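You operate a simulated robot arm through the tools that you are given. There is no shell and no other tool. Be economical: measure what you need, move in short steps, check, and stop when the job is done.

Carry out the task below with a simulated two-armed robot. There is one attempt and no reset: what you move stays moved.

## Task
Take the rubber wheel chock on the top of the steel table and put it away on the low board. Then fetch the small brush and set it on the thin screen with the yellow frame. Then open the filter. The order counts.

It is judged by the outcome, as a careful person would: the job done as asked, and still so three seconds after it is handed in. It fails if anything else is knocked over, pushed out of place, dropped, spilled or broken.

## Robot
Two 7-joint arms with two-finger parallel grippers on one trunk, on a base that drives. Base frame: it is fixed to the floor where the robot stands at the start and does not move with it; the origin is under the middle of the robot, x ahead of it, y to its left, z up. Readings come in m, degrees, newtons and seconds.
The left shoulder is at the start at [0.07, 0.188, 1.4], the right one opposite. With the tool pointing down near the work surface each hand reaches from about 0.1 to 0.64 m from the robot's upright axis, wherever it stands, measured 20 degrees to its own side. Places, roughly: filter [-1.5, -3.4, 0.9]; low board [-0.6, -3.1, 0.2]; thin screen with the yellow frame [1.75, 1.75, 1]. Payload 3.91 kg a hand.
The tool frame of a hand sits at the grasp point between the pads (the TCP): z along the fingers, y along the line on which they close. The tips reach 0.03 m beyond it. The gripper opens to 0.11 m. The fingers are 0.02 m wide and 0.01 m thick; the gripper's body (0.048 by 0.112 m) begins 0.055 m behind the TCP.
Orientation is told as [roll, pitch, yaw] about the base's x, y, z axes, in that order, counted from this pose: with the fingers straight down and closing along the base's y, the tool's x points along the base's -x, its y along +y and its z along -z.

## Interface
- The arms move only by the tool apply_moves. It takes "left_series", "right_series" or both (then of equal length, played together; a hand with none holds still); each is a list of rows, each a list of 3 entries, a list of its own where there are three numbers: the opening, from 0 (shut) to 1 (fully open), then the shift along the tool's x, y, z in units of 150 mm (1.0 is 150 mm), then the turn, a rotation vector about the tool's x, y, z in units of 180 degrees (1.0 is 180 degrees). In form: [[hand, [x, y, z], [rx, ry, rz]], ...]. A call has 1 to 10 rows; each row is the pose to reach, as a shift and turn from the pose commanded when the call began, along the tool's axes at that moment. A call with a number of a shift or a turn outside -1 to 1 is refused whole. A row lasts 0.2 s, in which the tool goes at most 0.05 m and 8.6 degrees; a call with a longer step from one row to the next is refused whole, and so is a gripper value outside its range. A pose out of reach is approached as far as the arm can. The call stops where the force on the tool passes 40 N (or 10 N more than at its start, if that is more) or the arm is blocked; 0.2 s more then pass. Each finger travels about 0.072 m/s and halts on what it meets, pressing with about 20 N; the grip force reading is that of the motor and also rises with nothing between the fingers. The clock runs only during rows and for 0.2 s after the last one: add rows that repeat a pose to give the fingers time. It gives the time, the measured TCP pose, the force on the tool (base axes), the opening and the grip force at its end, in the units of the frame above (readings bear some noise), with the torque about the TCP (base axes, N m) and any sound that the robot's microphone picked up.
- Cameras (640 x 400 px; columns grow to the right, rows downward): "scene" is now at [0.1204, -0.0153, 1.6008]; the picture's right is [-0.24, -0.97, -0.00], its down [-0.78, 0.20, -0.59] and it looks along [0.57, -0.14, -0.81] (base axes); focal length 265 px, centre (320, 200). "left" rides on the left gripper at [0.072, -0.017, -0.103] in its tool frame; the picture's right is [0.23, 0.97, 0.00], its down [-0.76, 0.18, -0.62] and it looks along [-0.61, 0.14, 0.78] (tool axes); focal length 222 px, centre (320, 200). "right" rides on the right gripper at [0.072, 0.017, -0.103] in its tool frame; the picture's right is [-0.23, 0.97, 0.00], its down [-0.76, -0.18, -0.62] and it looks along [-0.61, -0.14, 0.78] (tool axes); focal length 222 px, centre (320, 200). There is no depth. A picture from a camera that has moved, and an enlarged one, comes with that camera's place and axes in the base frame and with its lens.
- capture(camera): a new picture of that camera. No time passes.
- lift_body(by): slides the trunk up (or, below 0, down) by that many m; the arms and the scene camera ride with it, the base frame stays. It gives what a move gives, with no picture.
- base_move(legs): drives the robot by 1 to 6 legs, each [ahead, turn to the left] in m and degrees, along the robot's own axes; the way and the turn of a leg run together, so that a leg with both is an arc; at most 1.5 m and 180 degrees a leg. The arms and the cameras ride along, it lands a little off, and it stops where it bumps. It gives what a move gives.
- turn_head(pan, tilt): turns the head with the scene camera to pan (to the left, within 86 degrees either way) and tilt (down, from -29 to 69), counted from straight ahead of the robot. It gives what a move gives.
- close_up(camera, box): a new picture of the part [left, top, right, bottom] of that camera's present view, enlarged. No time passes.
- close_job(): hands the job in; it is judged then, once.

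Go step by step. Nothing tells you exact positions but the pictures and the camera data: compare them with the known pose of the tool, close in by small moves and look again before you grip or let go. The budget is 165 turns and 138 pictures, counting those below and the enlarged ones. Unless the task says otherwise, let go and move clear before handing in.

The tools are called after ">>>" by a JSON object that holds its "api" and its "payload". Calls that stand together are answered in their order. apply_moves: Moves the arms, as the interface text tells. Its arguments: {"type":"object","properties":{"left_series":{"type":"array"},"right_series":{"type":"array"}},"required":[]} The other tools are called the same way: lift_body (by) slides the trunk up or down; base_move (legs) drives the base; turn_head (pan, tilt) turns the head that bears the scene camera; capture (camera) takes a picture; close_up (camera, box) takes an enlarged picture of a part of a camera's view; close_job () hands the job in.

At the start:

```text
time_s: 0.0
left_position: [0.5198, 0.0823, 0.9738]
left_tool_rot: [0.0, 0.0, 0.0]
left_force: [-0.2, 0.3, -0.3]
left_ft_torque: [-0.01, 0.01, 0.01]
left_width: 0.1101
left_grip_force: 0.1
right_position: [0.5094, -0.3479, 1.0592]
right_tool_rot: [-0.1, 0.0, 0.0]
right_force: [0.6, -0.3, 0.5]
right_ft_torque: [-0.01, 0.0, 0.0]
right_width: 0.11
right_grip_force: 0.1
trunk travel left (down, up): [-0.91, 0.03]
robot x, y, heading: [0.0003, -0.0021, 0.1]
head pan, tilt: [-14.1, 53.9]
```

scene: 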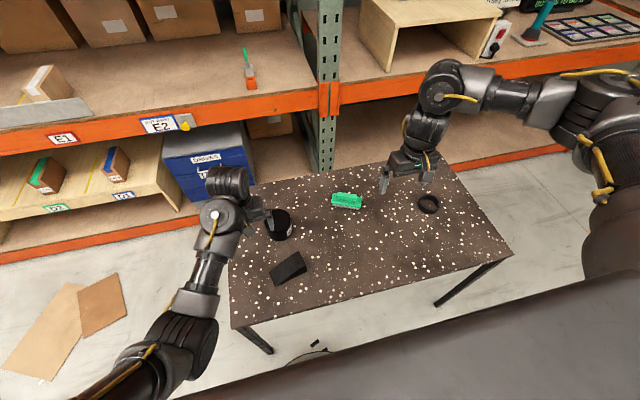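
right: 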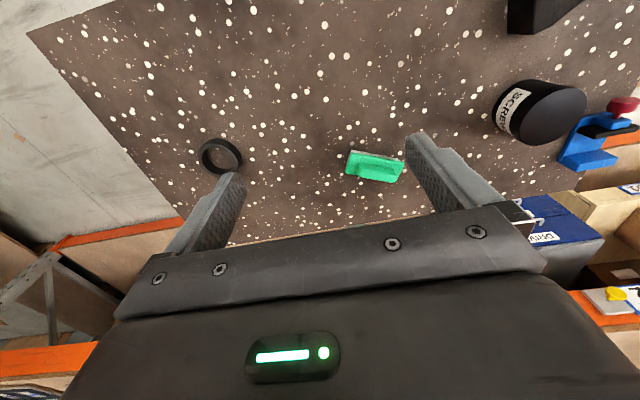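
left: 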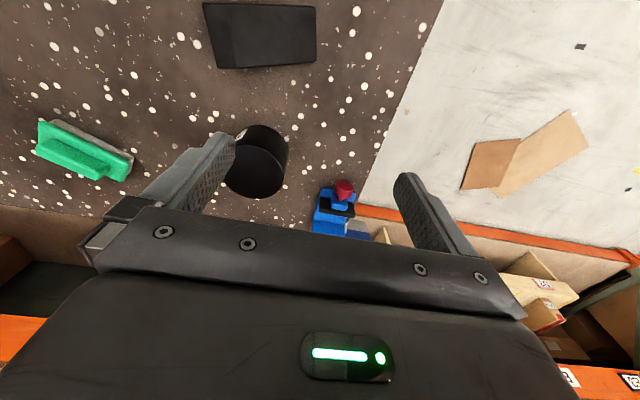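

I see a speckled table with a black wedge (likely the chock), a black cylinder, a green object and a ring. I'll look closer and around before moving.

>>> {"api": "close_up", "payload": {"camera": "scene", "box": [220, 160, 480, 330]}}

>>> {"api": "turn_head", "payload": {"pan": 45, "tilt": 20}}

>>> {"api": "capture", "payload": {"camera": "scene"}}

>>> {"api": "turn_head", "payload": {"pan": -80, "tilt": 20}}

>>> {"api": "capture", "payload": {"camera": "scene"}}

```text
2.35 times, centred on (350, 245) of scene
camera zoom: at [0.1204, -0.0153, 1.6008], right [-0.24, -0.97, 0.0], down [-0.78, 0.2, -0.59], along [0.57, -0.14, -0.81], focal length 624 px, centre (249, 94)
```

zoom: 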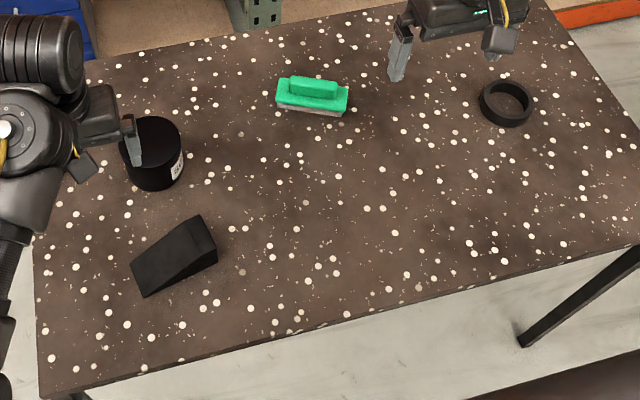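

```text
time_s: 1.3
left_position: [0.5219, 0.0829, 0.9749]
left_tool_rot: [0.1, -0.1, -0.1]
left_force: [0.2, -0.9, -0.3]
left_ft_torque: [0.05, 0.02, -0.02]
left_width: 0.11
left_grip_force: 0.1
right_position: [0.5087, -0.3477, 1.0586]
right_tool_rot: [0.1, -0.1, 0.1]
right_force: [0.3, 0.1, -0.4]
right_ft_torque: [-0.04, -0.01, 0.01]
right_width: 0.11
right_grip_force: 0.1
trunk travel left (down, up): [-0.91, 0.03]
robot x, y, heading: [0.0009, -0.0038, -0.1]
head pan, tilt: [45.0, 20.0]
```

```text
133 pictures are left
camera scene: at [0.1152, 0.0681, 1.6514], right [0.71, -0.71, 0.0], down [-0.24, -0.24, -0.94], along [0.66, 0.66, -0.34], focal length 265 px, centre (320, 200)
```

scene: 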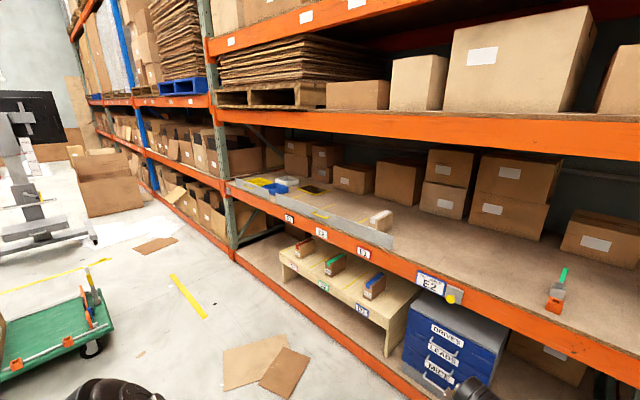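

```text
time_s: 3.3
left_position: [0.5212, 0.0827, 0.9756]
left_tool_rot: [0.0, 0.1, 0.0]
left_force: [-0.6, 0.7, -0.7]
left_ft_torque: [-0.01, 0.0, -0.02]
left_width: 0.1102
left_grip_force: 0.1
right_position: [0.5093, -0.3475, 1.0599]
right_tool_rot: [-0.1, -0.1, 0.0]
right_force: [-0.1, -0.1, 0.3]
right_ft_torque: [0.02, 0.01, 0.0]
right_width: 0.1102
right_grip_force: 0.1
trunk travel left (down, up): [-0.91, 0.03]
robot x, y, heading: [0.0004, 0.0003, 0.3]
head pan, tilt: [-80.0, 20.0]
```

```text
132 pictures are left
camera scene: at [0.0655, -0.0894, 1.6515], right [-0.98, -0.17, 0.0], down [-0.06, 0.34, -0.94], along [0.16, -0.93, -0.34], focal length 265 px, centre (320, 200)
```

scene: 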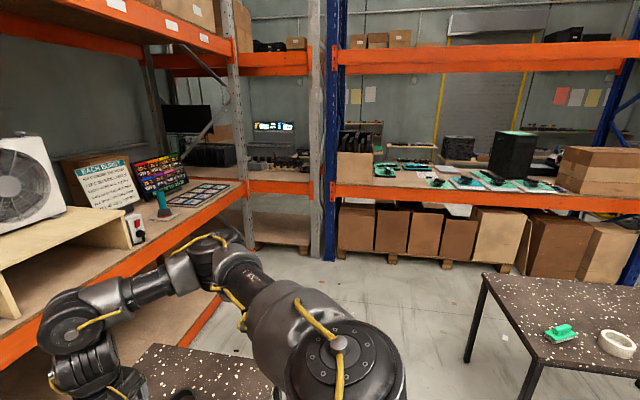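

There is a second table with another green brush, and a sign on the shelf. I'll zoom in on them.

>>> {"api": "close_up", "payload": {"camera": "scene", "box": [0, 120, 240, 270]}}

>>> {"api": "close_up", "payload": {"camera": "scene", "box": [460, 250, 640, 400]}}

>>> {"api": "close_up", "payload": {"camera": "scene", "box": [330, 100, 640, 290]}}

>>> {"api": "close_up", "payload": {"camera": "right", "box": [460, 60, 640, 180]}}

>>> {"api": "turn_head", "payload": {"pan": 45, "tilt": 20}}

>>> {"api": "close_up", "payload": {"camera": "scene", "box": [220, 160, 480, 330]}}

```text
2.67 times, centred on (120, 195) of scene
camera zoom: at [0.0655, -0.0894, 1.6515], right [-0.98, -0.17, 0.0], down [-0.06, 0.34, -0.94], along [0.16, -0.93, -0.34], focal length 707 px, centre (853, 213)
```

zoom: 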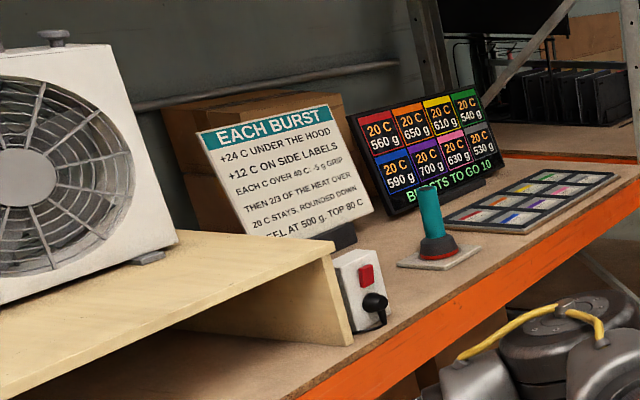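

```text
2.67 times, centred on (550, 325) of scene
camera zoom: at [0.0655, -0.0894, 1.6515], right [-0.98, -0.17, 0.0], down [-0.06, 0.34, -0.94], along [0.16, -0.93, -0.34], focal length 707 px, centre (-293, -133)
```

zoom: 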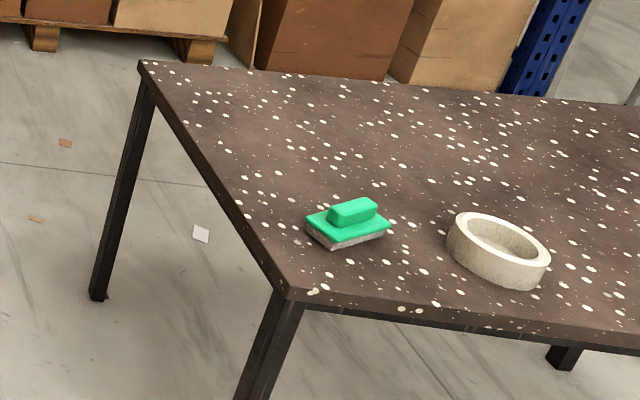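

```text
2.06 times, centred on (485, 195) of scene
camera zoom: at [0.0655, -0.0894, 1.6515], right [-0.98, -0.17, 0.0], down [-0.06, 0.34, -0.94], along [0.16, -0.93, -0.34], focal length 548 px, centre (-21, 210)
```

zoom: 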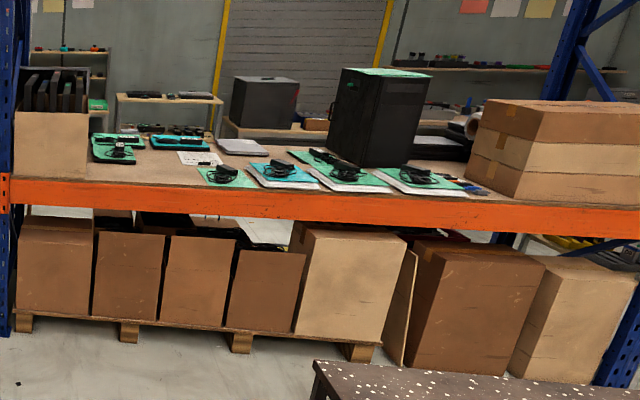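

```text
3.33 times, centred on (550, 120) of right
camera zoom: at [0.4366, -0.3306, 1.1631], right [0.23, 0.97, 0.0], down [0.76, -0.18, 0.62], along [0.61, -0.14, -0.78], focal length 740 px, centre (-447, 467)
```

zoom: 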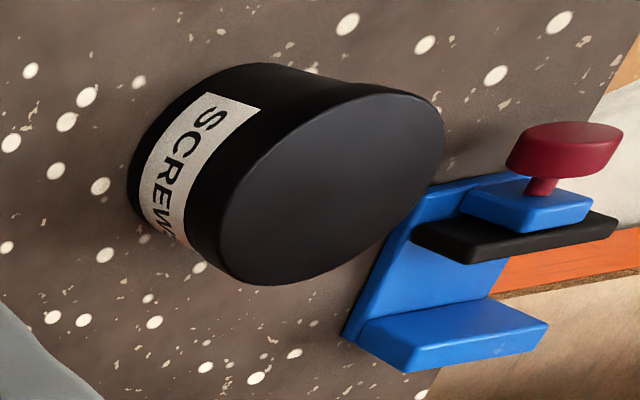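

```text
time_s: 5.4
left_position: [0.5194, 0.0833, 0.9744]
left_tool_rot: [0.0, 0.0, 0.1]
left_force: [1.0, 0.9, 0.3]
left_ft_torque: [0.01, -0.02, -0.01]
left_width: 0.1097
left_grip_force: 0.1
right_position: [0.5098, -0.3477, 1.0601]
right_tool_rot: [-0.1, 0.0, 0.0]
right_force: [-0.5, 0.0, -0.6]
right_ft_torque: [-0.03, -0.01, 0.0]
right_width: 0.11
right_grip_force: 0.1
trunk travel left (down, up): [-0.91, 0.03]
robot x, y, heading: [-0.0019, -0.002, -0.2]
head pan, tilt: [45.0, 20.0]
```

```text
2.35 times, centred on (350, 245) of scene
camera zoom: at [0.1152, 0.0681, 1.6515], right [0.71, -0.71, 0.0], down [-0.24, -0.24, -0.94], along [0.66, 0.66, -0.34], focal length 624 px, centre (249, 94)
```

zoom: 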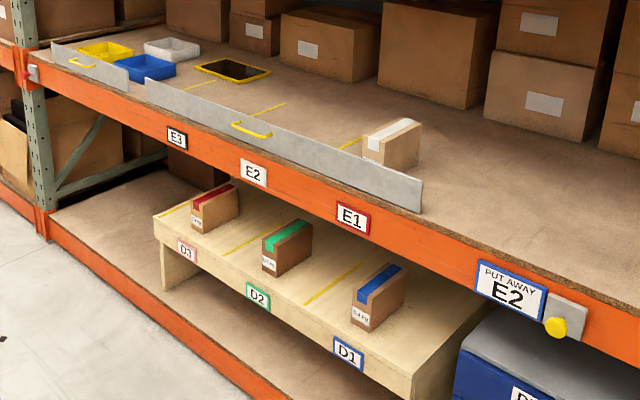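

The signs belong to other stations. I'll turn to the right to survey the second table, the filter and the low board before committing.

>>> {"api": "base_move", "payload": {"legs": [[0, -90]]}}

>>> {"api": "turn_head", "payload": {"pan": -25, "tilt": 20}}

>>> {"api": "capture", "payload": {"camera": "scene"}}

>>> {"api": "turn_head", "payload": {"pan": -86, "tilt": 20}}

>>> {"api": "capture", "payload": {"camera": "scene"}}

```text
time_s: 9.7
left_position: [0.0729, -0.5227, 0.9747]
left_tool_rot: [0.0, 0.0, -91.2]
left_force: [-0.4, -0.4, -0.1]
left_ft_torque: [-0.01, -0.01, -0.02]
left_width: 0.1099
left_grip_force: 0.1
right_position: [-0.3578, -0.5018, 1.0586]
right_tool_rot: [-0.1, -0.1, -91.2]
right_force: [0.3, -0.5, -0.5]
right_ft_torque: [0.01, -0.02, -0.03]
right_width: 0.1102
right_grip_force: 0.0
trunk travel left (down, up): [-0.91, 0.03]
robot x, y, heading: [-0.0025, 0.0001, -91.3]
head pan, tilt: [45.0, 20.0]
```

```text
time_s: 11.1
left_position: [0.072, -0.5228, 0.9751]
left_tool_rot: [0.0, 0.0, -91.2]
left_force: [-0.1, -0.1, -0.3]
left_ft_torque: [0.01, -0.01, 0.02]
left_width: 0.1102
left_grip_force: 0.1
right_position: [-0.3584, -0.5013, 1.0596]
right_tool_rot: [0.0, 0.0, -91.2]
right_force: [0.7, 0.8, -0.3]
right_ft_torque: [-0.03, 0.01, -0.03]
right_width: 0.1102
right_grip_force: 0.1
trunk travel left (down, up): [-0.91, 0.03]
robot x, y, heading: [-0.001, 0.0007, -91.0]
head pan, tilt: [-25.0, 20.0]
```

```text
126 pictures are left
camera scene: at [-0.0434, -0.1313, 1.6515], right [-0.9, 0.44, 0.0], down [0.15, 0.31, -0.94], along [-0.41, -0.84, -0.34], focal length 265 px, centre (320, 200)
```

scene: 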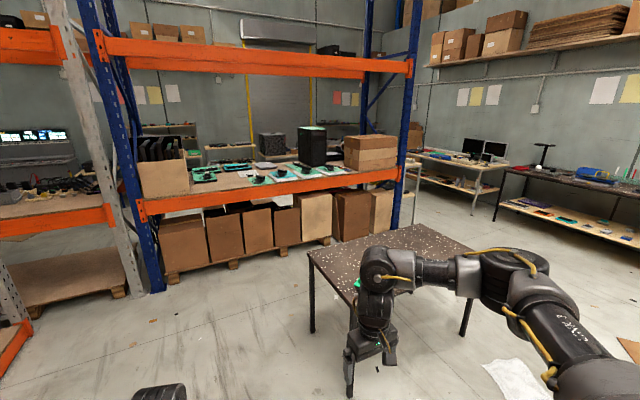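

```text
time_s: 12.4
left_position: [0.0719, -0.5229, 0.9745]
left_tool_rot: [0.0, 0.0, -91.2]
left_force: [-0.6, 0.2, -0.4]
left_ft_torque: [0.0, -0.01, -0.02]
left_width: 0.1103
left_grip_force: 0.2
right_position: [-0.3588, -0.5018, 1.0595]
right_tool_rot: [0.0, 0.1, -91.2]
right_force: [0.2, 0.1, -0.2]
right_ft_torque: [0.0, 0.03, 0.0]
right_width: 0.1102
right_grip_force: 0.2
trunk travel left (down, up): [-0.91, 0.03]
robot x, y, heading: [-0.0012, -0.0006, -91.1]
head pan, tilt: [-85.9, 20.0]
```

```text
125 pictures are left
camera scene: at [-0.0953, -0.0524, 1.6515], right [-0.05, 1.0, 0.0], down [0.34, 0.02, -0.94], along [-0.94, -0.05, -0.34], focal length 265 px, centre (320, 200)
```

scene: 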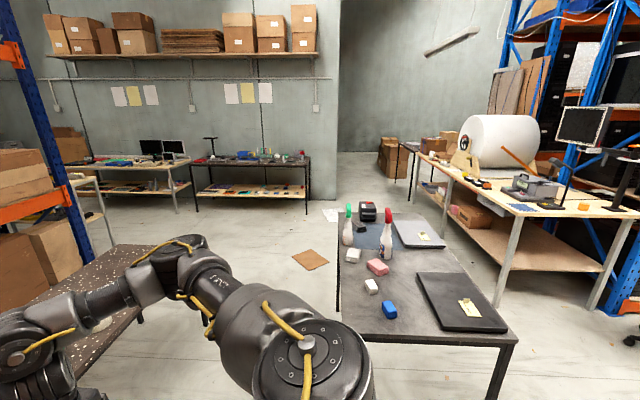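

Behind is a grey steel-looking table with bottles and blocks. I'll zoom in on it and the shelf.

>>> {"api": "close_up", "payload": {"camera": "scene", "box": [320, 190, 520, 350]}}

>>> {"api": "close_up", "payload": {"camera": "scene", "box": [400, 100, 640, 300]}}

>>> {"api": "turn_head", "payload": {"pan": -20, "tilt": 15}}

>>> {"api": "close_up", "payload": {"camera": "scene", "box": [100, 110, 420, 310]}}

>>> {"api": "turn_head", "payload": {"pan": -55, "tilt": 40}}

>>> {"api": "capture", "payload": {"camera": "scene"}}

```text
2.50 times, centred on (420, 270) of scene
camera zoom: at [-0.0953, -0.0524, 1.6515], right [-0.05, 1.0, 0.0], down [0.34, 0.02, -0.94], along [-0.94, -0.05, -0.34], focal length 663 px, centre (70, 25)
```

zoom: 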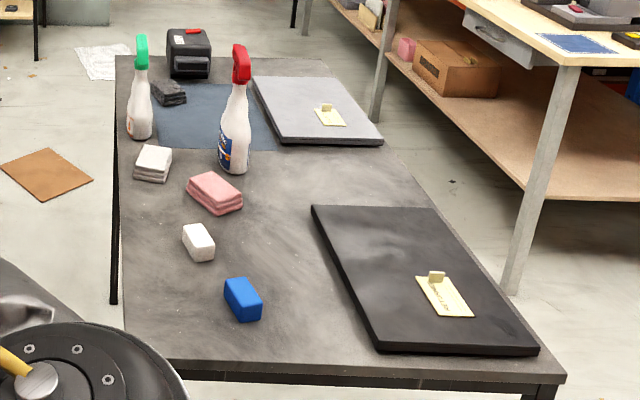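

```text
2.00 times, centred on (520, 200) of scene
camera zoom: at [-0.0953, -0.0524, 1.6515], right [-0.05, 1.0, 0.0], down [0.34, 0.02, -0.94], along [-0.94, -0.05, -0.34], focal length 530 px, centre (-80, 200)
```

zoom: 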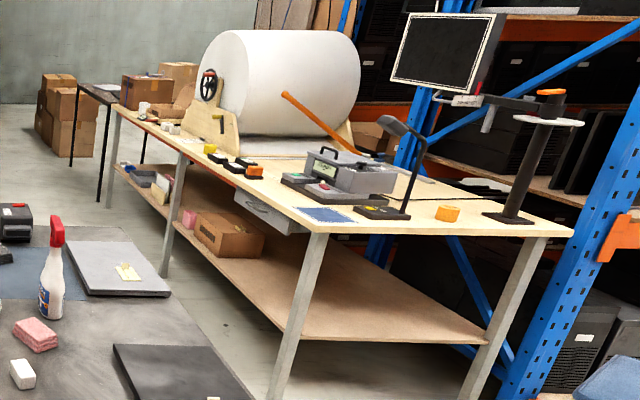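

```text
time_s: 13.8
left_position: [0.0716, -0.5224, 0.9756]
left_tool_rot: [0.0, 0.1, -91.3]
left_force: [-0.3, -0.5, 0.1]
left_ft_torque: [0.01, -0.02, -0.03]
left_width: 0.11
left_grip_force: 0.1
right_position: [-0.3589, -0.5017, 1.0586]
right_tool_rot: [0.0, 0.1, -91.3]
right_force: [-0.8, -0.6, 0.7]
right_ft_torque: [-0.01, -0.02, -0.02]
right_width: 0.11
right_grip_force: 0.1
trunk travel left (down, up): [-0.91, 0.03]
robot x, y, heading: [-0.0005, -0.0018, -91.0]
head pan, tilt: [-20.0, 15.0]
```

```text
2.00 times, centred on (260, 210) of scene
camera zoom: at [-0.0362, -0.1347, 1.6596], right [-0.93, 0.36, 0.0], down [0.09, 0.24, -0.97], along [-0.35, -0.9, -0.26], focal length 530 px, centre (440, 180)
```

zoom: 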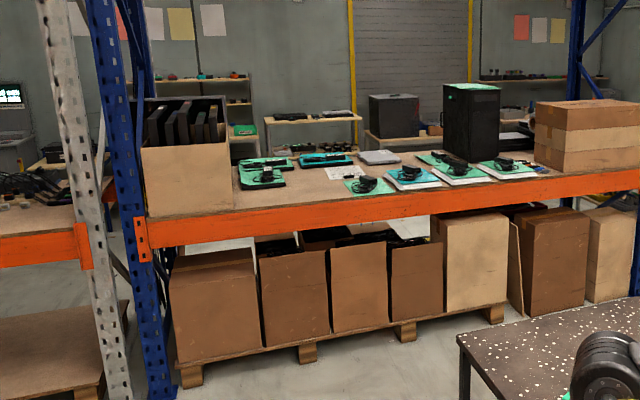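

```text
time_s: 14.8
left_position: [0.0726, -0.5239, 0.9758]
left_tool_rot: [0.0, 0.1, -91.2]
left_force: [-1.0, 0.1, -0.6]
left_ft_torque: [0.0, -0.01, -0.02]
left_width: 0.1099
left_grip_force: 0.1
right_position: [-0.3575, -0.5025, 1.0593]
right_tool_rot: [0.2, 0.0, -91.2]
right_force: [0.0, 0.1, -0.1]
right_ft_torque: [0.02, 0.01, -0.01]
right_width: 0.1099
right_grip_force: 0.0
trunk travel left (down, up): [-0.91, 0.03]
robot x, y, heading: [0.0, -0.0012, -91.1]
head pan, tilt: [-55.0, 40.0]
```

```text
121 pictures are left
camera scene: at [-0.0728, -0.095, 1.6201], right [-0.56, 0.83, 0.0], down [0.53, 0.36, -0.77], along [-0.64, -0.43, -0.64], focal length 265 px, centre (320, 200)
```

scene: 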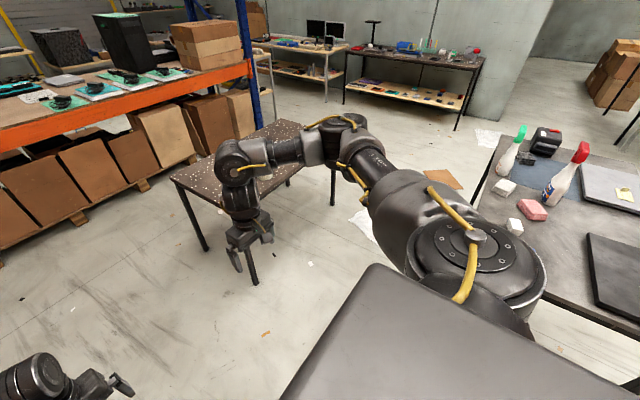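

No chock is on the grey table, so the black wedge on the starting table should be it. I'll turn back and inspect the chock from above.

>>> {"api": "base_move", "payload": {"legs": [[0, 91]]}}

>>> {"api": "turn_head", "payload": {"pan": 0, "tilt": 60}}

>>> {"api": "close_up", "payload": {"camera": "scene", "box": [160, 60, 480, 360]}}

>>> {"api": "capture", "payload": {"camera": "left"}}

```text
time_s: 18.9
left_position: [0.5238, 0.0578, 0.9752]
left_tool_rot: [0.0, 0.0, -2.8]
left_force: [0.4, -0.2, -0.4]
left_ft_torque: [-0.01, -0.03, -0.01]
left_width: 0.11
left_grip_force: 0.1
right_position: [0.4927, -0.3719, 1.059]
right_tool_rot: [0.0, -0.1, -2.8]
right_force: [-0.2, 0.2, -0.7]
right_ft_torque: [0.03, 0.02, -0.02]
right_width: 0.1097
right_grip_force: 0.0
trunk travel left (down, up): [-0.91, 0.03]
robot x, y, heading: [0.0002, -0.0006, -2.8]
head pan, tilt: [-55.0, 40.0]
```

```text
time_s: 20.2
left_position: [0.5237, 0.0571, 0.9753]
left_tool_rot: [0.1, 0.0, -2.8]
left_force: [-0.2, 0.2, 0.6]
left_ft_torque: [0.03, 0.03, -0.03]
left_width: 0.11
left_grip_force: 0.1
right_position: [0.4911, -0.3717, 1.0594]
right_tool_rot: [0.1, 0.1, -2.8]
right_force: [0.6, -0.5, -0.8]
right_ft_torque: [0.01, 0.03, 0.01]
right_width: 0.1097
right_grip_force: 0.0
trunk travel left (down, up): [-0.91, 0.03]
robot x, y, heading: [0.0009, 0.0004, -2.6]
head pan, tilt: [0.0, 60.0]
```

```text
1.33 times, centred on (320, 210) of scene
camera zoom: at [0.1159, -0.0034, 1.5933], right [-0.05, -1.0, 0.0], down [-0.86, 0.04, -0.5], along [0.5, -0.02, -0.87], focal length 354 px, centre (320, 187)
```

zoom: 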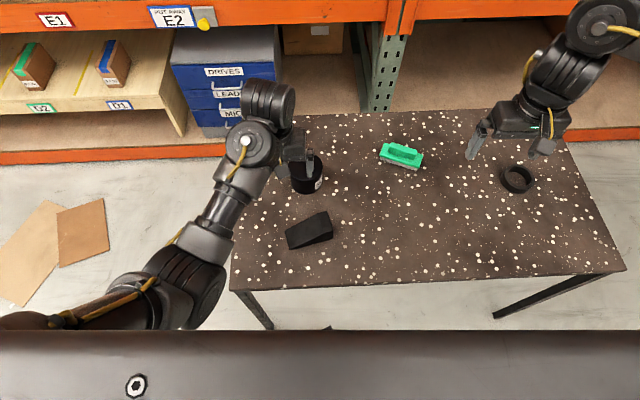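

```text
119 pictures are left
camera left: at [0.4505, 0.0439, 1.0784], right [-0.18, 0.98, 0.0], down [0.77, 0.14, 0.62], along [0.61, 0.11, -0.78], focal length 222 px, centre (320, 200)
```

left: 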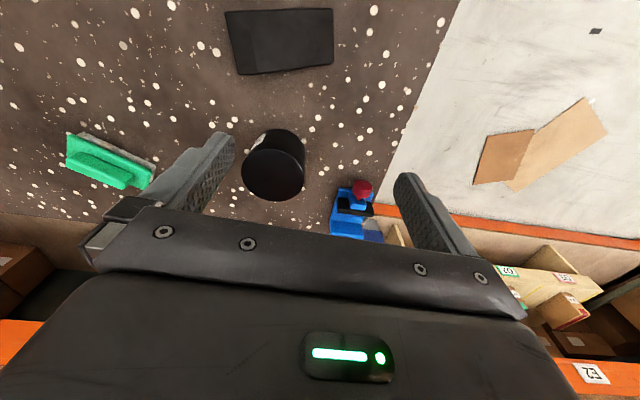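

The chock's centre is about (0.478, 0.0), its long side nearly along y, with the cylinder close behind it. I'll rotate the left hand to close across its width and hover above.

>>> {"api": "apply_moves", "payload": {"left_series": [[0.8, [0.03, -0.05, 0], [0, 0, 0.045]], [0.8, [0.06, -0.1, 0], [0, 0, 0.09]], [0.8, [0.09, -0.15, 0], [0, 0, 0.135]], [0.8, [0.12, -0.2, 0], [0, 0, 0.18]], [0.8, [0.15, -0.25, 0], [0, 0, 0.225]], [0.8, [0.18, -0.3, 0], [0, 0, 0.27]], [0.8, [0.21, -0.35, 0.1], [0, 0, 0.315]], [0.8, [0.24, -0.4, 0.2], [0, 0, 0.36]], [0.8, [0.273, -0.427, 0.35], [0, 0, 0.405]], [0.8, [0.273, -0.427, 0.45], [0, 0, 0.411]]]}}

>>> {"api": "capture", "payload": {"camera": "left"}}

>>> {"api": "close_up", "payload": {"camera": "scene", "box": [240, 130, 360, 270]}}

```text
time_s: 20.5
left_position: [0.5248, 0.0557, 0.9752]
left_tool_rot: [0.0, -0.2, -3.8]
left_force: [0.8, -8.8, -9.7]
left_ft_torque: [1.22, -0.67, 0.82]
left_width: 0.0879
left_grip_force: 0.0
right_position: [0.4929, -0.3708, 1.0596]
right_tool_rot: [0.0, 0.0, -2.8]
right_force: [0.8, -0.4, -0.3]
right_ft_torque: [0.0, 0.0, -0.02]
right_width: 0.1099
right_grip_force: 0.0
trunk travel left (down, up): [-0.91, 0.03]
robot x, y, heading: [-0.0008, 0.0003, -2.9]
head pan, tilt: [0.0, 60.0]
stopped in row 1 (left hand): the force on the tool passed its limit (the readings are from after the stop); the commanded pose is now the measured one
```

```text
118 pictures are left
camera left: at [0.4493, 0.0433, 1.0782], right [-0.16, 0.99, 0.0], down [0.77, 0.13, 0.63], along [0.62, 0.1, -0.78], focal length 222 px, centre (320, 200)
```

left: 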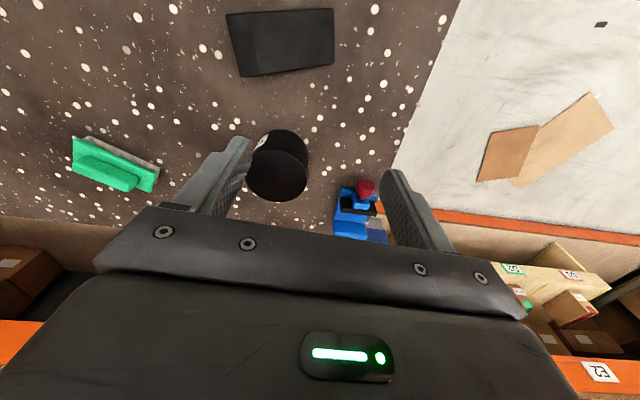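

```text
2.86 times, centred on (300, 200) of scene
camera zoom: at [0.1157, -0.0035, 1.5933], right [-0.05, -1.0, 0.0], down [-0.87, 0.04, -0.5], along [0.5, -0.02, -0.87], focal length 758 px, centre (377, 200)
```

zoom: 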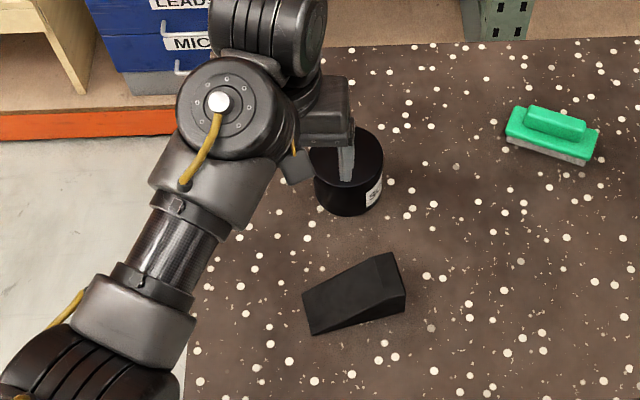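

The force stop looks like a start-up jerk, as nothing is in contact. I'll retry more gently.

>>> {"api": "apply_moves", "payload": {"left_series": [[0.8, [0, 0, 0], [0, 0, 0.01]], [0.8, [0.01, -0.02, 0], [0, 0, 0.03]], [0.8, [0.03, -0.05, 0], [0, 0, 0.06]], [0.8, [0.06, -0.1, 0], [0, 0, 0.1]], [0.8, [0.09, -0.16, 0], [0, 0, 0.14]], [0.8, [0.12, -0.22, 0], [0, 0, 0.18]], [0.8, [0.15, -0.26, 0], [0, 0, 0.21]], [0.8, [0.16, -0.28, 0], [0, 0, 0.22]]]}}

```text
time_s: 20.8
left_position: [0.5247, 0.0555, 0.9755]
left_tool_rot: [-0.1, -0.2, -3.9]
left_force: [-0.4, -11.4, -8.6]
left_ft_torque: [1.3, -0.73, 0.91]
left_width: 0.0881
left_grip_force: 0.0
right_position: [0.4922, -0.3713, 1.0589]
right_tool_rot: [0.0, 0.0, -2.8]
right_force: [0.8, 0.3, -0.3]
right_ft_torque: [0.0, 0.0, 0.0]
right_width: 0.1101
right_grip_force: 0.0
trunk travel left (down, up): [-0.91, 0.03]
robot x, y, heading: [-0.0015, 0.0018, -2.6]
head pan, tilt: [0.0, 60.0]
stopped in row 1 (left hand): the force on the tool passed its limit (the readings are from after the stop); the commanded pose is now the measured one
```

Something really resists this yaw direction (perhaps a joint limit). I'll try raising slightly and turning the other way.

>>> {"api": "apply_moves", "payload": {"left_series": [[0.8, [0, 0, 0], [0, 0, -0.01]], [0.8, [0.02, 0, -0.05], [0, 0, -0.02]], [0.8, [0.05, 0, -0.1], [0, 0, -0.04]], [0.8, [0.1, 0, -0.15], [0, 0, -0.08]]]}}

>>> {"api": "capture", "payload": {"camera": "scene"}}

```text
time_s: 21.8
left_position: [0.5148, 0.0472, 0.9802]
left_tool_rot: [-0.1, -0.1, 10.7]
left_force: [0.8, -0.7, 0.8]
left_ft_torque: [0.01, -0.01, 0.02]
left_width: 0.088
left_grip_force: 0.0
left hand out of reach, approached as far as the arm can: row 3, 4
right_position: [0.4919, -0.3727, 1.059]
right_tool_rot: [0.0, 0.0, -2.9]
right_force: [-0.1, 0.6, 0.2]
right_ft_torque: [0.02, -0.02, 0.04]
right_width: 0.1102
right_grip_force: 0.1
trunk travel left (down, up): [-0.91, 0.03]
robot x, y, heading: [-0.0013, -0.0002, -2.6]
head pan, tilt: [0.0, 60.0]
```

```text
116 pictures are left
camera scene: at [0.1161, -0.0043, 1.5933], right [-0.05, -1.0, 0.0], down [-0.87, 0.04, -0.5], along [0.5, -0.02, -0.87], focal length 265 px, centre (320, 200)
```

scene: 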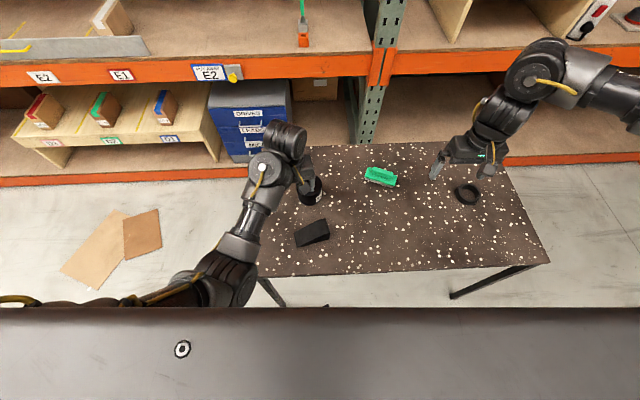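

The limit is a joint limit in that direction; I'll turn the hand the other way (yaw to +103) while drifting over the chock.

>>> {"api": "apply_moves", "payload": {"left_series": [[0.8, [0.03, -0.03, 0], [0, 0, -0.04]], [0.8, [0.06, -0.06, 0], [0, 0, -0.085]], [0.8, [0.09, -0.09, 0], [0, 0, -0.13]], [0.8, [0.12, -0.12, 0], [0, 0, -0.175]], [0.8, [0.15, -0.15, 0], [0, 0, -0.22]], [0.8, [0.18, -0.18, 0], [0, 0, -0.265]], [0.8, [0.21, -0.21, 0], [0, 0, -0.31]], [0.8, [0.24, -0.24, 0], [0, 0, -0.355]], [0.8, [0.27, -0.27, 0], [0, 0, -0.4]], [0.8, [0.293, -0.297, 0], [0, 0, -0.44]]]}}

```text
time_s: 24.0
left_position: [0.4786, -0.005, 0.9786]
left_tool_rot: [-0.2, 0.0, 89.8]
left_force: [0.5, -0.1, 0.3]
left_ft_torque: [0.02, -0.01, 0.03]
left_width: 0.0878
left_grip_force: 0.1
right_position: [0.4917, -0.3726, 1.0591]
right_tool_rot: [0.1, 0.0, -2.7]
right_force: [-0.6, 0.0, 0.1]
right_ft_torque: [0.03, -0.02, 0.04]
right_width: 0.1104
right_grip_force: 0.0
trunk travel left (down, up): [-0.91, 0.03]
robot x, y, heading: [-0.0017, -0.0042, -2.7]
head pan, tilt: [0.0, 60.0]
```

That works. Now I'll finish the yaw to about 103° and lower to z≈0.87, then look.

>>> {"api": "apply_moves", "payload": {"left_series": [[0.8, [0, 0, 0.15], [0, 0, -0.035]], [0.8, [0, 0, 0.35], [0, 0, -0.073]], [0.8, [0, 0, 0.55], [0, 0, -0.073]], [0.8, [0, 0, 0.7], [0, 0, -0.073]]]}}

>>> {"api": "capture", "payload": {"camera": "left"}}

>>> {"api": "close_up", "payload": {"camera": "scene", "box": [240, 140, 400, 280]}}

```text
time_s: 25.0
left_position: [0.4893, 0.0117, 0.8713]
left_tool_rot: [-1.0, -0.9, 103.5]
left_force: [0.0, -0.1, 0.3]
left_ft_torque: [0.01, 0.02, 0.01]
left_width: 0.088
left_grip_force: 0.2
right_position: [0.4923, -0.3714, 1.0595]
right_tool_rot: [0.1, 0.0, -2.8]
right_force: [0.7, -0.3, 0.5]
right_ft_torque: [0.02, 0.01, 0.02]
right_width: 0.1099
right_grip_force: 0.0
trunk travel left (down, up): [-0.91, 0.03]
robot x, y, heading: [-0.0016, -0.0017, -2.8]
head pan, tilt: [0.0, 60.0]
```

```text
115 pictures are left
camera left: at [0.5198, -0.0569, 0.9735], right [-0.89, -0.45, -0.02], down [-0.36, 0.69, 0.63], along [-0.27, 0.57, -0.77], focal length 222 px, centre (320, 200)
```

left: 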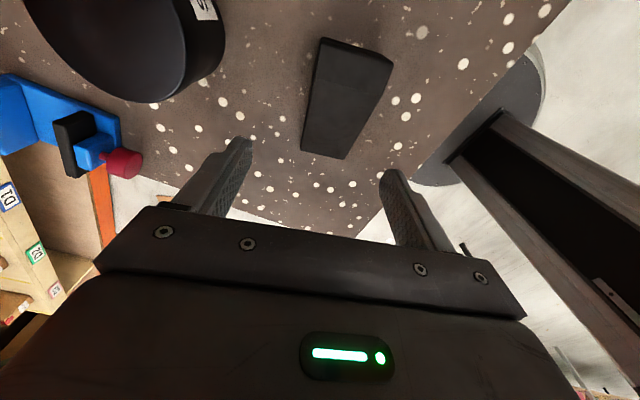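

```text
2.86 times, centred on (320, 210) of scene
camera zoom: at [0.1163, -0.0027, 1.5933], right [-0.05, -1.0, 0.0], down [-0.87, 0.04, -0.5], along [0.5, -0.02, -0.87], focal length 758 px, centre (320, 171)
```

zoom: 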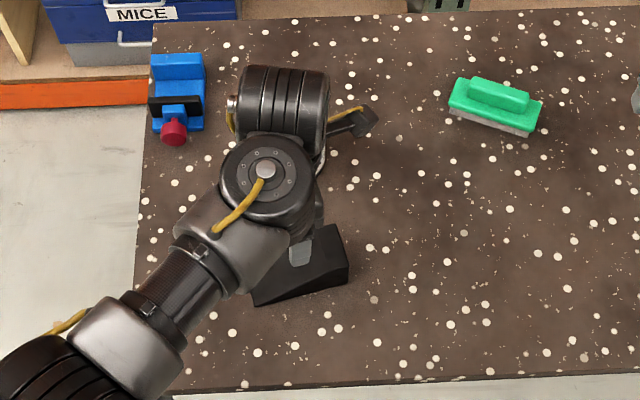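

The chock is about 0.056 wide, centred near (0.479, -0.005), axis matching the hand. I'll shift over and begin lowering.

>>> {"api": "apply_moves", "payload": {"left_series": [[0.8, [0.05, 0.05, 0], [0, 0, 0]], [0.8, [0.095, 0.091, 0.0], [0, 0, 0]], [0.8, [0.095, 0.091, 0.15], [0, 0, 0]], [0.8, [0.095, 0.091, 0.3], [0, 0, 0]]]}}

>>> {"api": "capture", "payload": {"camera": "left"}}

```text
time_s: 26.2
left_position: [0.4897, 0.0553, 0.8122]
left_tool_rot: [-2.7, -5.5, 105.1]
left_force: [1.0, -0.9, 0.0]
left_ft_torque: [0.01, -0.04, 0.02]
left_width: 0.088
left_grip_force: 0.1
right_position: [0.492, -0.3717, 1.0593]
right_tool_rot: [0.1, 0.0, -2.9]
right_force: [0.2, 0.4, -0.6]
right_ft_torque: [-0.01, -0.03, 0.03]
right_width: 0.1101
right_grip_force: 0.0
trunk travel left (down, up): [-0.91, 0.03]
robot x, y, heading: [0.0018, -0.0021, -2.6]
head pan, tilt: [0.0, 60.0]
stopped in row 4 (left hand): the arm was blocked; the commanded pose is now the measured one
```

```text
113 pictures are left
camera left: at [0.5223, -0.0215, 0.9093], right [-0.88, -0.47, -0.07], down [-0.38, 0.62, 0.68], along [-0.28, 0.63, -0.73], focal length 222 px, centre (320, 200)
```

left: 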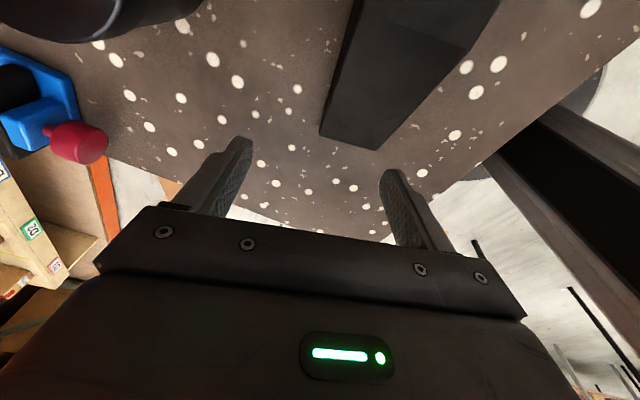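

The arm runs out of comfortable reach here; the trunk is near its top. I'll raise the hand, straighten it, then lower the trunk.

>>> {"api": "apply_moves", "payload": {"left_series": [[0.8, [0, 0, -0.2], [0, 0, 0]], [0.8, [0, 0, -0.5], [0, 0, 0]], [0.8, [0.05, 0, -0.8], [0, 0, 0]], [0.8, [0.1, 0, -1.0], [0, 0, 0]]], "right_series": [[1, [0, 0, -0.1], [0, 0, 0]], [1, [0, 0, -0.3], [0, 0, 0]], [1, [0, 0, -0.5], [0, 0, 0]], [1, [0, 0, -0.6], [0, 0, 0]]]}}

>>> {"api": "lift_body", "payload": {"by": -0.12}}

```text
time_s: 27.2
left_position: [0.4915, 0.0231, 0.9585]
left_tool_rot: [-2.6, -5.4, 104.9]
left_force: [0.5, 0.2, 0.2]
left_ft_torque: [0.03, -0.01, 0.03]
left_width: 0.088
left_grip_force: 0.1
right_position: [0.4928, -0.3734, 1.1487]
right_tool_rot: [0.0, 0.0, -2.8]
right_force: [-0.7, -0.5, 0.3]
right_ft_torque: [0.01, 0.01, 0.01]
right_width: 0.1099
right_grip_force: 0.1
trunk travel left (down, up): [-0.91, 0.03]
robot x, y, heading: [-0.0007, 0.0007, -2.5]
head pan, tilt: [0.0, 60.0]
```

```text
time_s: 28.7
left_position: [0.4915, 0.0221, 0.838]
left_tool_rot: [-2.6, -5.3, 105.0]
left_force: [-0.1, -0.3, 0.4]
left_ft_torque: [0.01, -0.01, -0.01]
left_width: 0.0881
left_grip_force: 0.0
right_position: [0.4922, -0.3727, 1.0295]
right_tool_rot: [0.0, 0.0, -2.8]
right_force: [0.4, -1.2, -0.2]
right_ft_torque: [-0.01, 0.03, 0.03]
right_width: 0.11
right_grip_force: 0.1
trunk travel left (down, up): [-0.79, 0.15]
robot x, y, heading: [-0.0015, 0.0022, -2.6]
head pan, tilt: [0.0, 60.0]
```

Now I'll level the hand and centre it above the chock at this height.

>>> {"api": "apply_moves", "payload": {"left_series": [[0.8, [0.05, 0.04, -0.01], [-0.005, 0.01, 0.004]], [0.8, [0.1, 0.08, -0.02], [-0.01, 0.02, 0.008]], [0.8, [0.152, 0.127, -0.02], [-0.0144, 0.029, 0.011]], [0.8, [0.152, 0.127, -0.02], [-0.0144, 0.029, 0.011]]]}}

>>> {"api": "capture", "payload": {"camera": "left"}}

```text
time_s: 29.7
left_position: [0.4792, -0.0044, 0.8391]
left_tool_rot: [0.0, -0.1, 102.9]
left_force: [-0.2, 0.5, -0.6]
left_ft_torque: [0.03, -0.03, -0.02]
left_width: 0.0879
left_grip_force: 0.1
right_position: [0.4922, -0.3727, 1.0299]
right_tool_rot: [0.1, 0.0, -2.7]
right_force: [0.3, 0.1, 0.4]
right_ft_torque: [0.0, -0.03, -0.01]
right_width: 0.1099
right_grip_force: 0.0
trunk travel left (down, up): [-0.79, 0.15]
robot x, y, heading: [0.001, -0.0018, -2.6]
head pan, tilt: [0.0, 60.0]
```

```text
112 pictures are left
camera left: at [0.511, -0.0722, 0.9419], right [-0.9, -0.44, 0.0], down [-0.34, 0.7, 0.62], along [-0.27, 0.56, -0.78], focal length 222 px, centre (320, 200)
```

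left: 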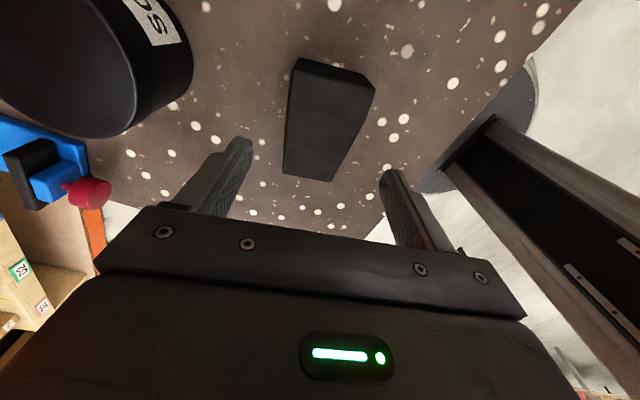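

Lined up. Lowering to straddle the chock.

>>> {"api": "apply_moves", "payload": {"left_series": [[0.8, [0, 0, 0.15], [0, 0, 0]], [0.8, [0, 0, 0.3], [0, 0, 0]], [0.8, [0, 0, 0.45], [0, 0, 0]], [0.8, [0, 0, 0.54], [0, 0, 0]]]}}

>>> {"api": "capture", "payload": {"camera": "left"}}

>>> {"api": "close_up", "payload": {"camera": "scene", "box": [220, 120, 400, 280]}}

```text
time_s: 30.7
left_position: [0.4863, 0.0116, 0.755]
left_tool_rot: [-0.8, -1.3, 103.5]
left_force: [-0.1, 0.4, 0.2]
left_ft_torque: [-0.01, 0.0, -0.02]
left_width: 0.088
left_grip_force: 0.0
right_position: [0.4925, -0.3719, 1.0288]
right_tool_rot: [-0.1, 0.0, -2.9]
right_force: [0.9, 0.3, 0.0]
right_ft_torque: [-0.01, -0.01, 0.01]
right_width: 0.1097
right_grip_force: 0.0
trunk travel left (down, up): [-0.79, 0.15]
robot x, y, heading: [0.0002, -0.0014, -2.8]
head pan, tilt: [0.0, 60.0]
```

```text
111 pictures are left
camera left: at [0.5187, -0.0579, 0.8568], right [-0.89, -0.45, -0.02], down [-0.36, 0.68, 0.64], along [-0.27, 0.58, -0.77], focal length 222 px, centre (320, 200)
```

left: 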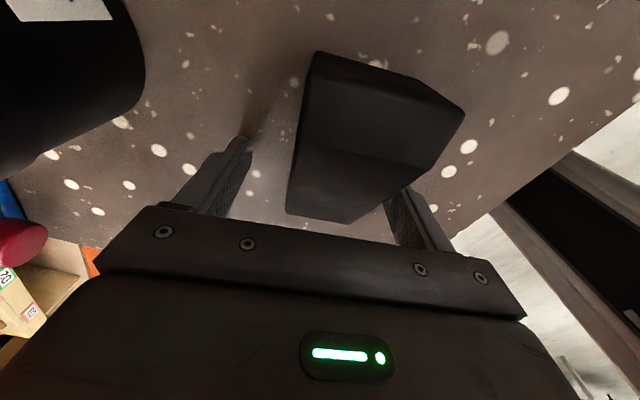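

```text
2.50 times, centred on (310, 200) of scene
camera zoom: at [0.1161, -0.0028, 1.4733], right [-0.05, -1.0, 0.0], down [-0.87, 0.04, -0.5], along [0.5, -0.02, -0.87], focal length 663 px, centre (345, 200)
```

zoom: 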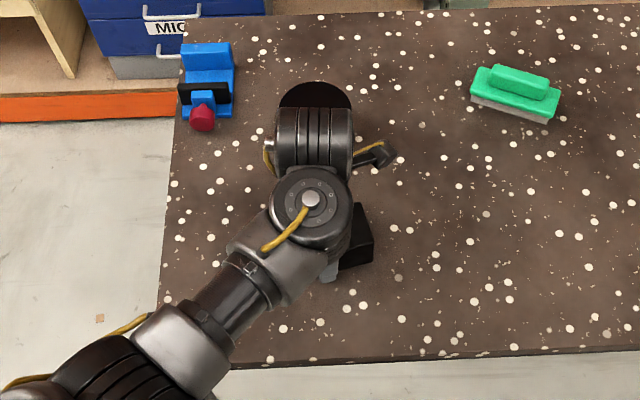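

The hand drifts toward +y at the bottom again; lowering the trunk further helps. I'll rise, drop the trunk another 0.15, and re-level.

>>> {"api": "apply_moves", "payload": {"left_series": [[0.8, [0, 0, -0.2], [0, 0, 0]], [0.8, [0, 0, -0.5], [0, 0, 0]], [0.8, [0, 0, -0.8], [0, 0, 0]], [0.8, [0, 0, -1.0], [0, 0, 0]]], "right_series": [[1, [0, 0, -0.2], [0, 0, 0]], [1, [0, 0, -0.5], [0, 0, 0]], [1, [0, 0, -0.8], [0, 0, 0]], [1, [0, 0, -1.0], [0, 0, 0]]]}}

>>> {"api": "lift_body", "payload": {"by": -0.08}}

>>> {"api": "apply_moves", "payload": {"left_series": [[0.8, [0, 0, -0.2], [0, 0, 0]], [0.8, [0, 0, -0.5], [0, 0, 0]]]}}

>>> {"api": "lift_body", "payload": {"by": -0.08}}

```text
time_s: 31.7
left_position: [0.4954, -0.0089, 0.8663]
left_tool_rot: [-0.3, -1.2, 103.5]
left_force: [-0.3, 0.0, 0.5]
left_ft_torque: [-0.01, 0.02, 0.02]
left_width: 0.0881
left_grip_force: 0.0
left hand out of reach, approached as far as the arm can: row 3, 4
right_position: [0.4927, -0.3745, 1.1798]
right_tool_rot: [0.1, 0.0, -2.9]
right_force: [0.8, -0.3, 0.0]
right_ft_torque: [0.01, 0.0, -0.03]
right_width: 0.1096
right_grip_force: 0.2
trunk travel left (down, up): [-0.79, 0.15]
robot x, y, heading: [-0.0029, 0.0008, -2.9]
head pan, tilt: [0.0, 60.0]
```

```text
time_s: 32.6
left_position: [0.4976, -0.0075, 0.8023]
left_tool_rot: [-0.6, -1.1, 103.5]
left_force: [-2.0, 1.9, 6.5]
left_ft_torque: [-0.05, 0.31, -0.25]
left_width: 0.0885
left_grip_force: 0.7
right_position: [0.4939, -0.3736, 1.1105]
right_tool_rot: [0.1, 0.0, -2.7]
right_force: [0.0, -0.3, -0.6]
right_ft_torque: [0.02, -0.01, 0.02]
right_width: 0.11
right_grip_force: 0.1
trunk travel left (down, up): [-0.722, 0.218]
robot x, y, heading: [-0.0021, 0.0021, -2.6]
head pan, tilt: [0.0, 60.0]
stopped: the force on the tool passed its limit (the readings are from after the stop); the commanded pose is now the measured one
```

```text
time_s: 33.2
left_position: [0.5184, -0.0183, 0.814]
left_tool_rot: [-0.9, -2.0, 103.9]
left_force: [-0.5, 0.3, 0.4]
left_ft_torque: [0.02, 0.04, 0.0]
left_width: 0.0881
left_grip_force: 0.1
left hand out of reach, approached as far as the arm can: row 1, 2
right_position: [0.4951, -0.3736, 1.111]
right_tool_rot: [0.1, 0.1, -2.8]
right_force: [0.6, -0.6, 0.6]
right_ft_torque: [0.02, 0.01, 0.03]
right_width: 0.11
right_grip_force: 0.0
trunk travel left (down, up): [-0.722, 0.218]
robot x, y, heading: [0.0013, -0.0014, -2.7]
head pan, tilt: [0.0, 60.0]
```

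```text
time_s: 33.7
left_position: [0.5192, -0.0171, 0.8057]
left_tool_rot: [-1.2, -1.8, 103.9]
left_force: [-7.7, 2.7, 11.2]
left_ft_torque: [-0.12, 0.81, -0.25]
left_width: 0.0913
left_grip_force: 3.4
right_position: [0.4926, -0.3722, 1.0963]
right_tool_rot: [0.1, 0.0, -2.8]
right_force: [-0.4, -1.1, 0.0]
right_ft_torque: [0.02, 0.02, -0.01]
right_width: 0.1099
right_grip_force: 0.0
trunk travel left (down, up): [-0.708, 0.232]
robot x, y, heading: [0.0008, 0.0015, -2.5]
head pan, tilt: [0.0, 60.0]
stopped: the force on the tool passed its limit (the readings are from after the stop); the commanded pose is now the measured one
```

The hand met something (possibly the cylinder) because it couldn't rise. I'll stop and look.

>>> {"api": "capture", "payload": {"camera": "left"}}

>>> {"api": "close_up", "payload": {"camera": "scene", "box": [200, 80, 400, 280]}}

```text
109 pictures are left
camera left: at [0.5514, -0.089, 0.9076], right [-0.89, -0.45, -0.03], down [-0.36, 0.67, 0.64], along [-0.27, 0.58, -0.77], focal length 222 px, centre (320, 200)
```

left: 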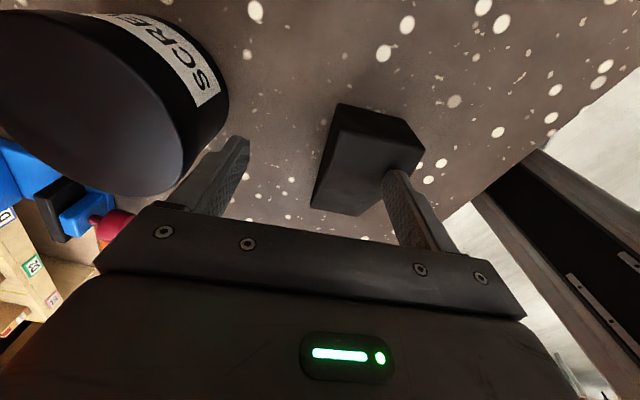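

```text
2.00 times, centred on (300, 180) of scene
camera zoom: at [0.1137, -0.0036, 1.3908], right [-0.05, -1.0, 0.0], down [-0.86, 0.04, -0.5], along [0.5, -0.02, -0.87], focal length 530 px, centre (360, 240)
```

zoom: 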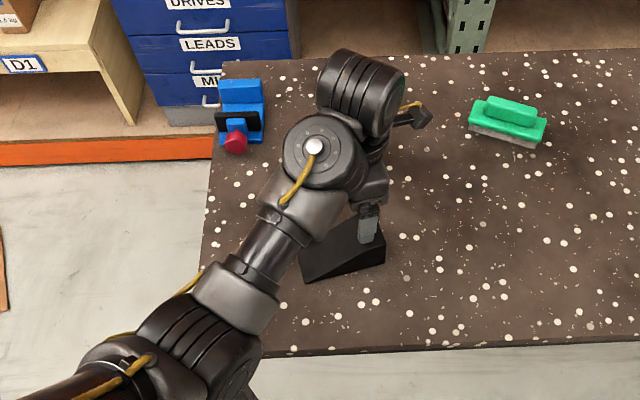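

The near finger just rests on the chock's top; nothing was displaced. The left wrist is near its limits at this yaw, so I'll raise the trunk and use the right hand from a better base position.

>>> {"api": "lift_body", "payload": {"by": 0.12}}

>>> {"api": "capture", "payload": {"camera": "scene"}}

```text
time_s: 35.2
left_position: [0.5202, -0.0186, 0.9246]
left_tool_rot: [-1.1, -1.8, 104.0]
left_force: [0.7, -0.8, 0.5]
left_ft_torque: [-0.05, -0.01, 0.01]
left_width: 0.0878
left_grip_force: 0.0
right_position: [0.4941, -0.3732, 1.2149]
right_tool_rot: [-0.1, 0.1, -2.9]
right_force: [0.4, -0.4, 0.7]
right_ft_torque: [-0.03, 0.0, -0.01]
right_width: 0.1102
right_grip_force: 0.1
trunk travel left (down, up): [-0.828, 0.112]
robot x, y, heading: [-0.0013, -0.0005, -2.9]
head pan, tilt: [0.0, 60.0]
```

```text
107 pictures are left
camera scene: at [0.1162, -0.0034, 1.5108], right [-0.05, -1.0, 0.0], down [-0.87, 0.04, -0.5], along [0.5, -0.02, -0.87], focal length 265 px, centre (320, 200)
```

scene: 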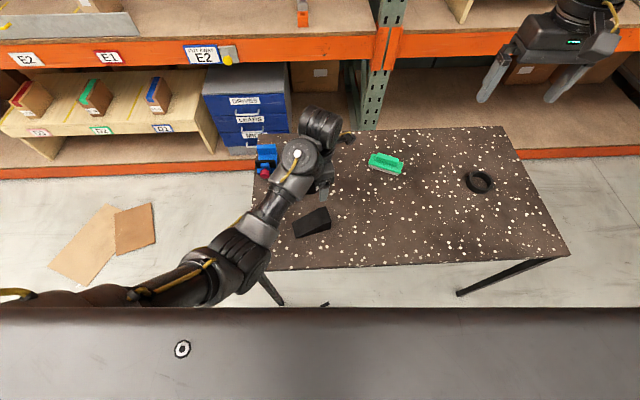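

The chock is undisturbed. I'll move the left hand back out of the way.

>>> {"api": "apply_moves", "payload": {"left_series": [[0.8, [-0.05, 0, -0.05], [0, 0, 0.03]], [0.8, [-0.2, 0, -0.1], [0, 0, 0.075]], [0.8, [-0.4, 0, -0.15], [0, 0, 0.12]], [0.8, [-0.6, 0, -0.2], [0, 0, 0.165]], [0.8, [-0.8, 0, -0.25], [0, 0, 0.21]], [0.8, [-0.95, 0, -0.3], [0, 0, 0.255]], [0.8, [-1, 0.05, -0.35], [0, 0, 0.29]]]}}

```text
time_s: 36.8
left_position: [0.4698, 0.1404, 0.8647]
left_tool_rot: [1.0, -2.0, 51.6]
left_force: [0.3, 0.6, -0.2]
left_ft_torque: [0.05, 0.03, 0.0]
left_width: 0.088
left_grip_force: 0.2
left hand out of reach, approached as far as the arm can: row 1, 2, 3, 4, 5, 6, 7
right_position: [0.4971, -0.3773, 1.2142]
right_tool_rot: [0.2, 0.3, -2.8]
right_force: [1.2, -0.7, -1.0]
right_ft_torque: [0.06, 0.04, 0.0]
right_width: 0.1101
right_grip_force: 0.1
trunk travel left (down, up): [-0.828, 0.112]
robot x, y, heading: [0.0013, 0.0028, -2.8]
head pan, tilt: [0.0, 60.0]
```

I'll drive to about (0.02, 0.27) heading ≈ -28°, putting the chock in front of the right hand with a comfortable wrist yaw.

>>> {"api": "base_move", "payload": {"legs": [[0, 90], [0.27, 0], [0, -115]]}}

>>> {"api": "turn_head", "payload": {"pan": 0, "tilt": 58}}

>>> {"api": "capture", "payload": {"camera": "scene"}}

```text
time_s: 47.4
left_position: [0.4916, 0.1922, 0.8672]
left_tool_rot: [0.7, -1.9, 25.6]
left_force: [-0.3, 0.2, -0.1]
left_ft_torque: [-0.08, 0.0, 0.01]
left_width: 0.0879
left_grip_force: 0.1
right_position: [0.2906, -0.2841, 1.2163]
right_tool_rot: [0.0, 0.1, -28.9]
right_force: [-0.9, -0.8, -0.1]
right_ft_torque: [0.03, -0.01, -0.03]
right_width: 0.11
right_grip_force: 0.1
trunk travel left (down, up): [-0.828, 0.112]
robot x, y, heading: [0.0141, 0.2667, -29.0]
head pan, tilt: [0.0, 60.0]
```

```text
time_s: 48.0
left_position: [0.4928, 0.1905, 0.8669]
left_tool_rot: [0.7, -1.9, 25.5]
left_force: [-0.3, 0.0, 0.8]
left_ft_torque: [-0.01, -0.02, 0.03]
left_width: 0.0882
left_grip_force: 0.0
right_position: [0.2906, -0.2838, 1.2169]
right_tool_rot: [0.1, 0.1, -28.8]
right_force: [-0.2, -0.7, -0.7]
right_ft_torque: [-0.01, 0.03, 0.0]
right_width: 0.11
right_grip_force: 0.2
trunk travel left (down, up): [-0.828, 0.112]
robot x, y, heading: [0.0098, 0.2668, -28.6]
head pan, tilt: [0.0, 58.0]
```

```text
106 pictures are left
camera scene: at [0.1132, 0.2126, 1.5132], right [-0.48, -0.88, 0.0], down [-0.74, 0.41, -0.53], along [0.46, -0.25, -0.85], focal length 265 px, centre (320, 200)
```

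scene: 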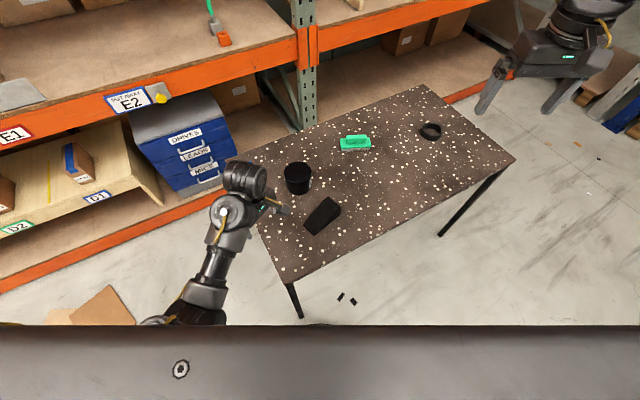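

Now bring the right hand toward the chock, turning it to yaw -77.

>>> {"api": "apply_moves", "payload": {"right_series": [[0.8, [0, 0.1, 0.05], [0, 0, 0.02]], [0.8, [-0.03, 0.3, 0.15], [0, 0, 0.06]], [0.8, [-0.06, 0.5, 0.3], [0, 0, 0.1]], [0.8, [-0.1, 0.7, 0.45], [0, 0, 0.145]], [0.8, [-0.15, 0.85, 0.6], [0, 0, 0.19]], [0.8, [-0.2, 1, 0.7], [0, 0, 0.235]], [0.8, [-0.2, 1, 0.8], [0, 0, 0.268]]]}}

```text
time_s: 49.6
left_position: [0.4939, 0.192, 0.8648]
left_tool_rot: [0.7, -1.8, 25.6]
left_force: [0.2, -0.3, -0.2]
left_ft_torque: [-0.01, 0.07, 0.0]
left_width: 0.0881
left_grip_force: 0.1
right_position: [0.4238, -0.2994, 1.0668]
right_tool_rot: [-0.2, 0.1, -74.0]
right_force: [0.3, 0.4, -0.6]
right_ft_torque: [-0.01, 0.03, -0.01]
right_width: 0.088
right_grip_force: 0.0
right hand out of reach, approached as far as the arm can: row 3, 4, 5, 6, 7
trunk travel left (down, up): [-0.828, 0.112]
robot x, y, heading: [0.0078, 0.2686, -28.7]
head pan, tilt: [0.0, 58.0]
```

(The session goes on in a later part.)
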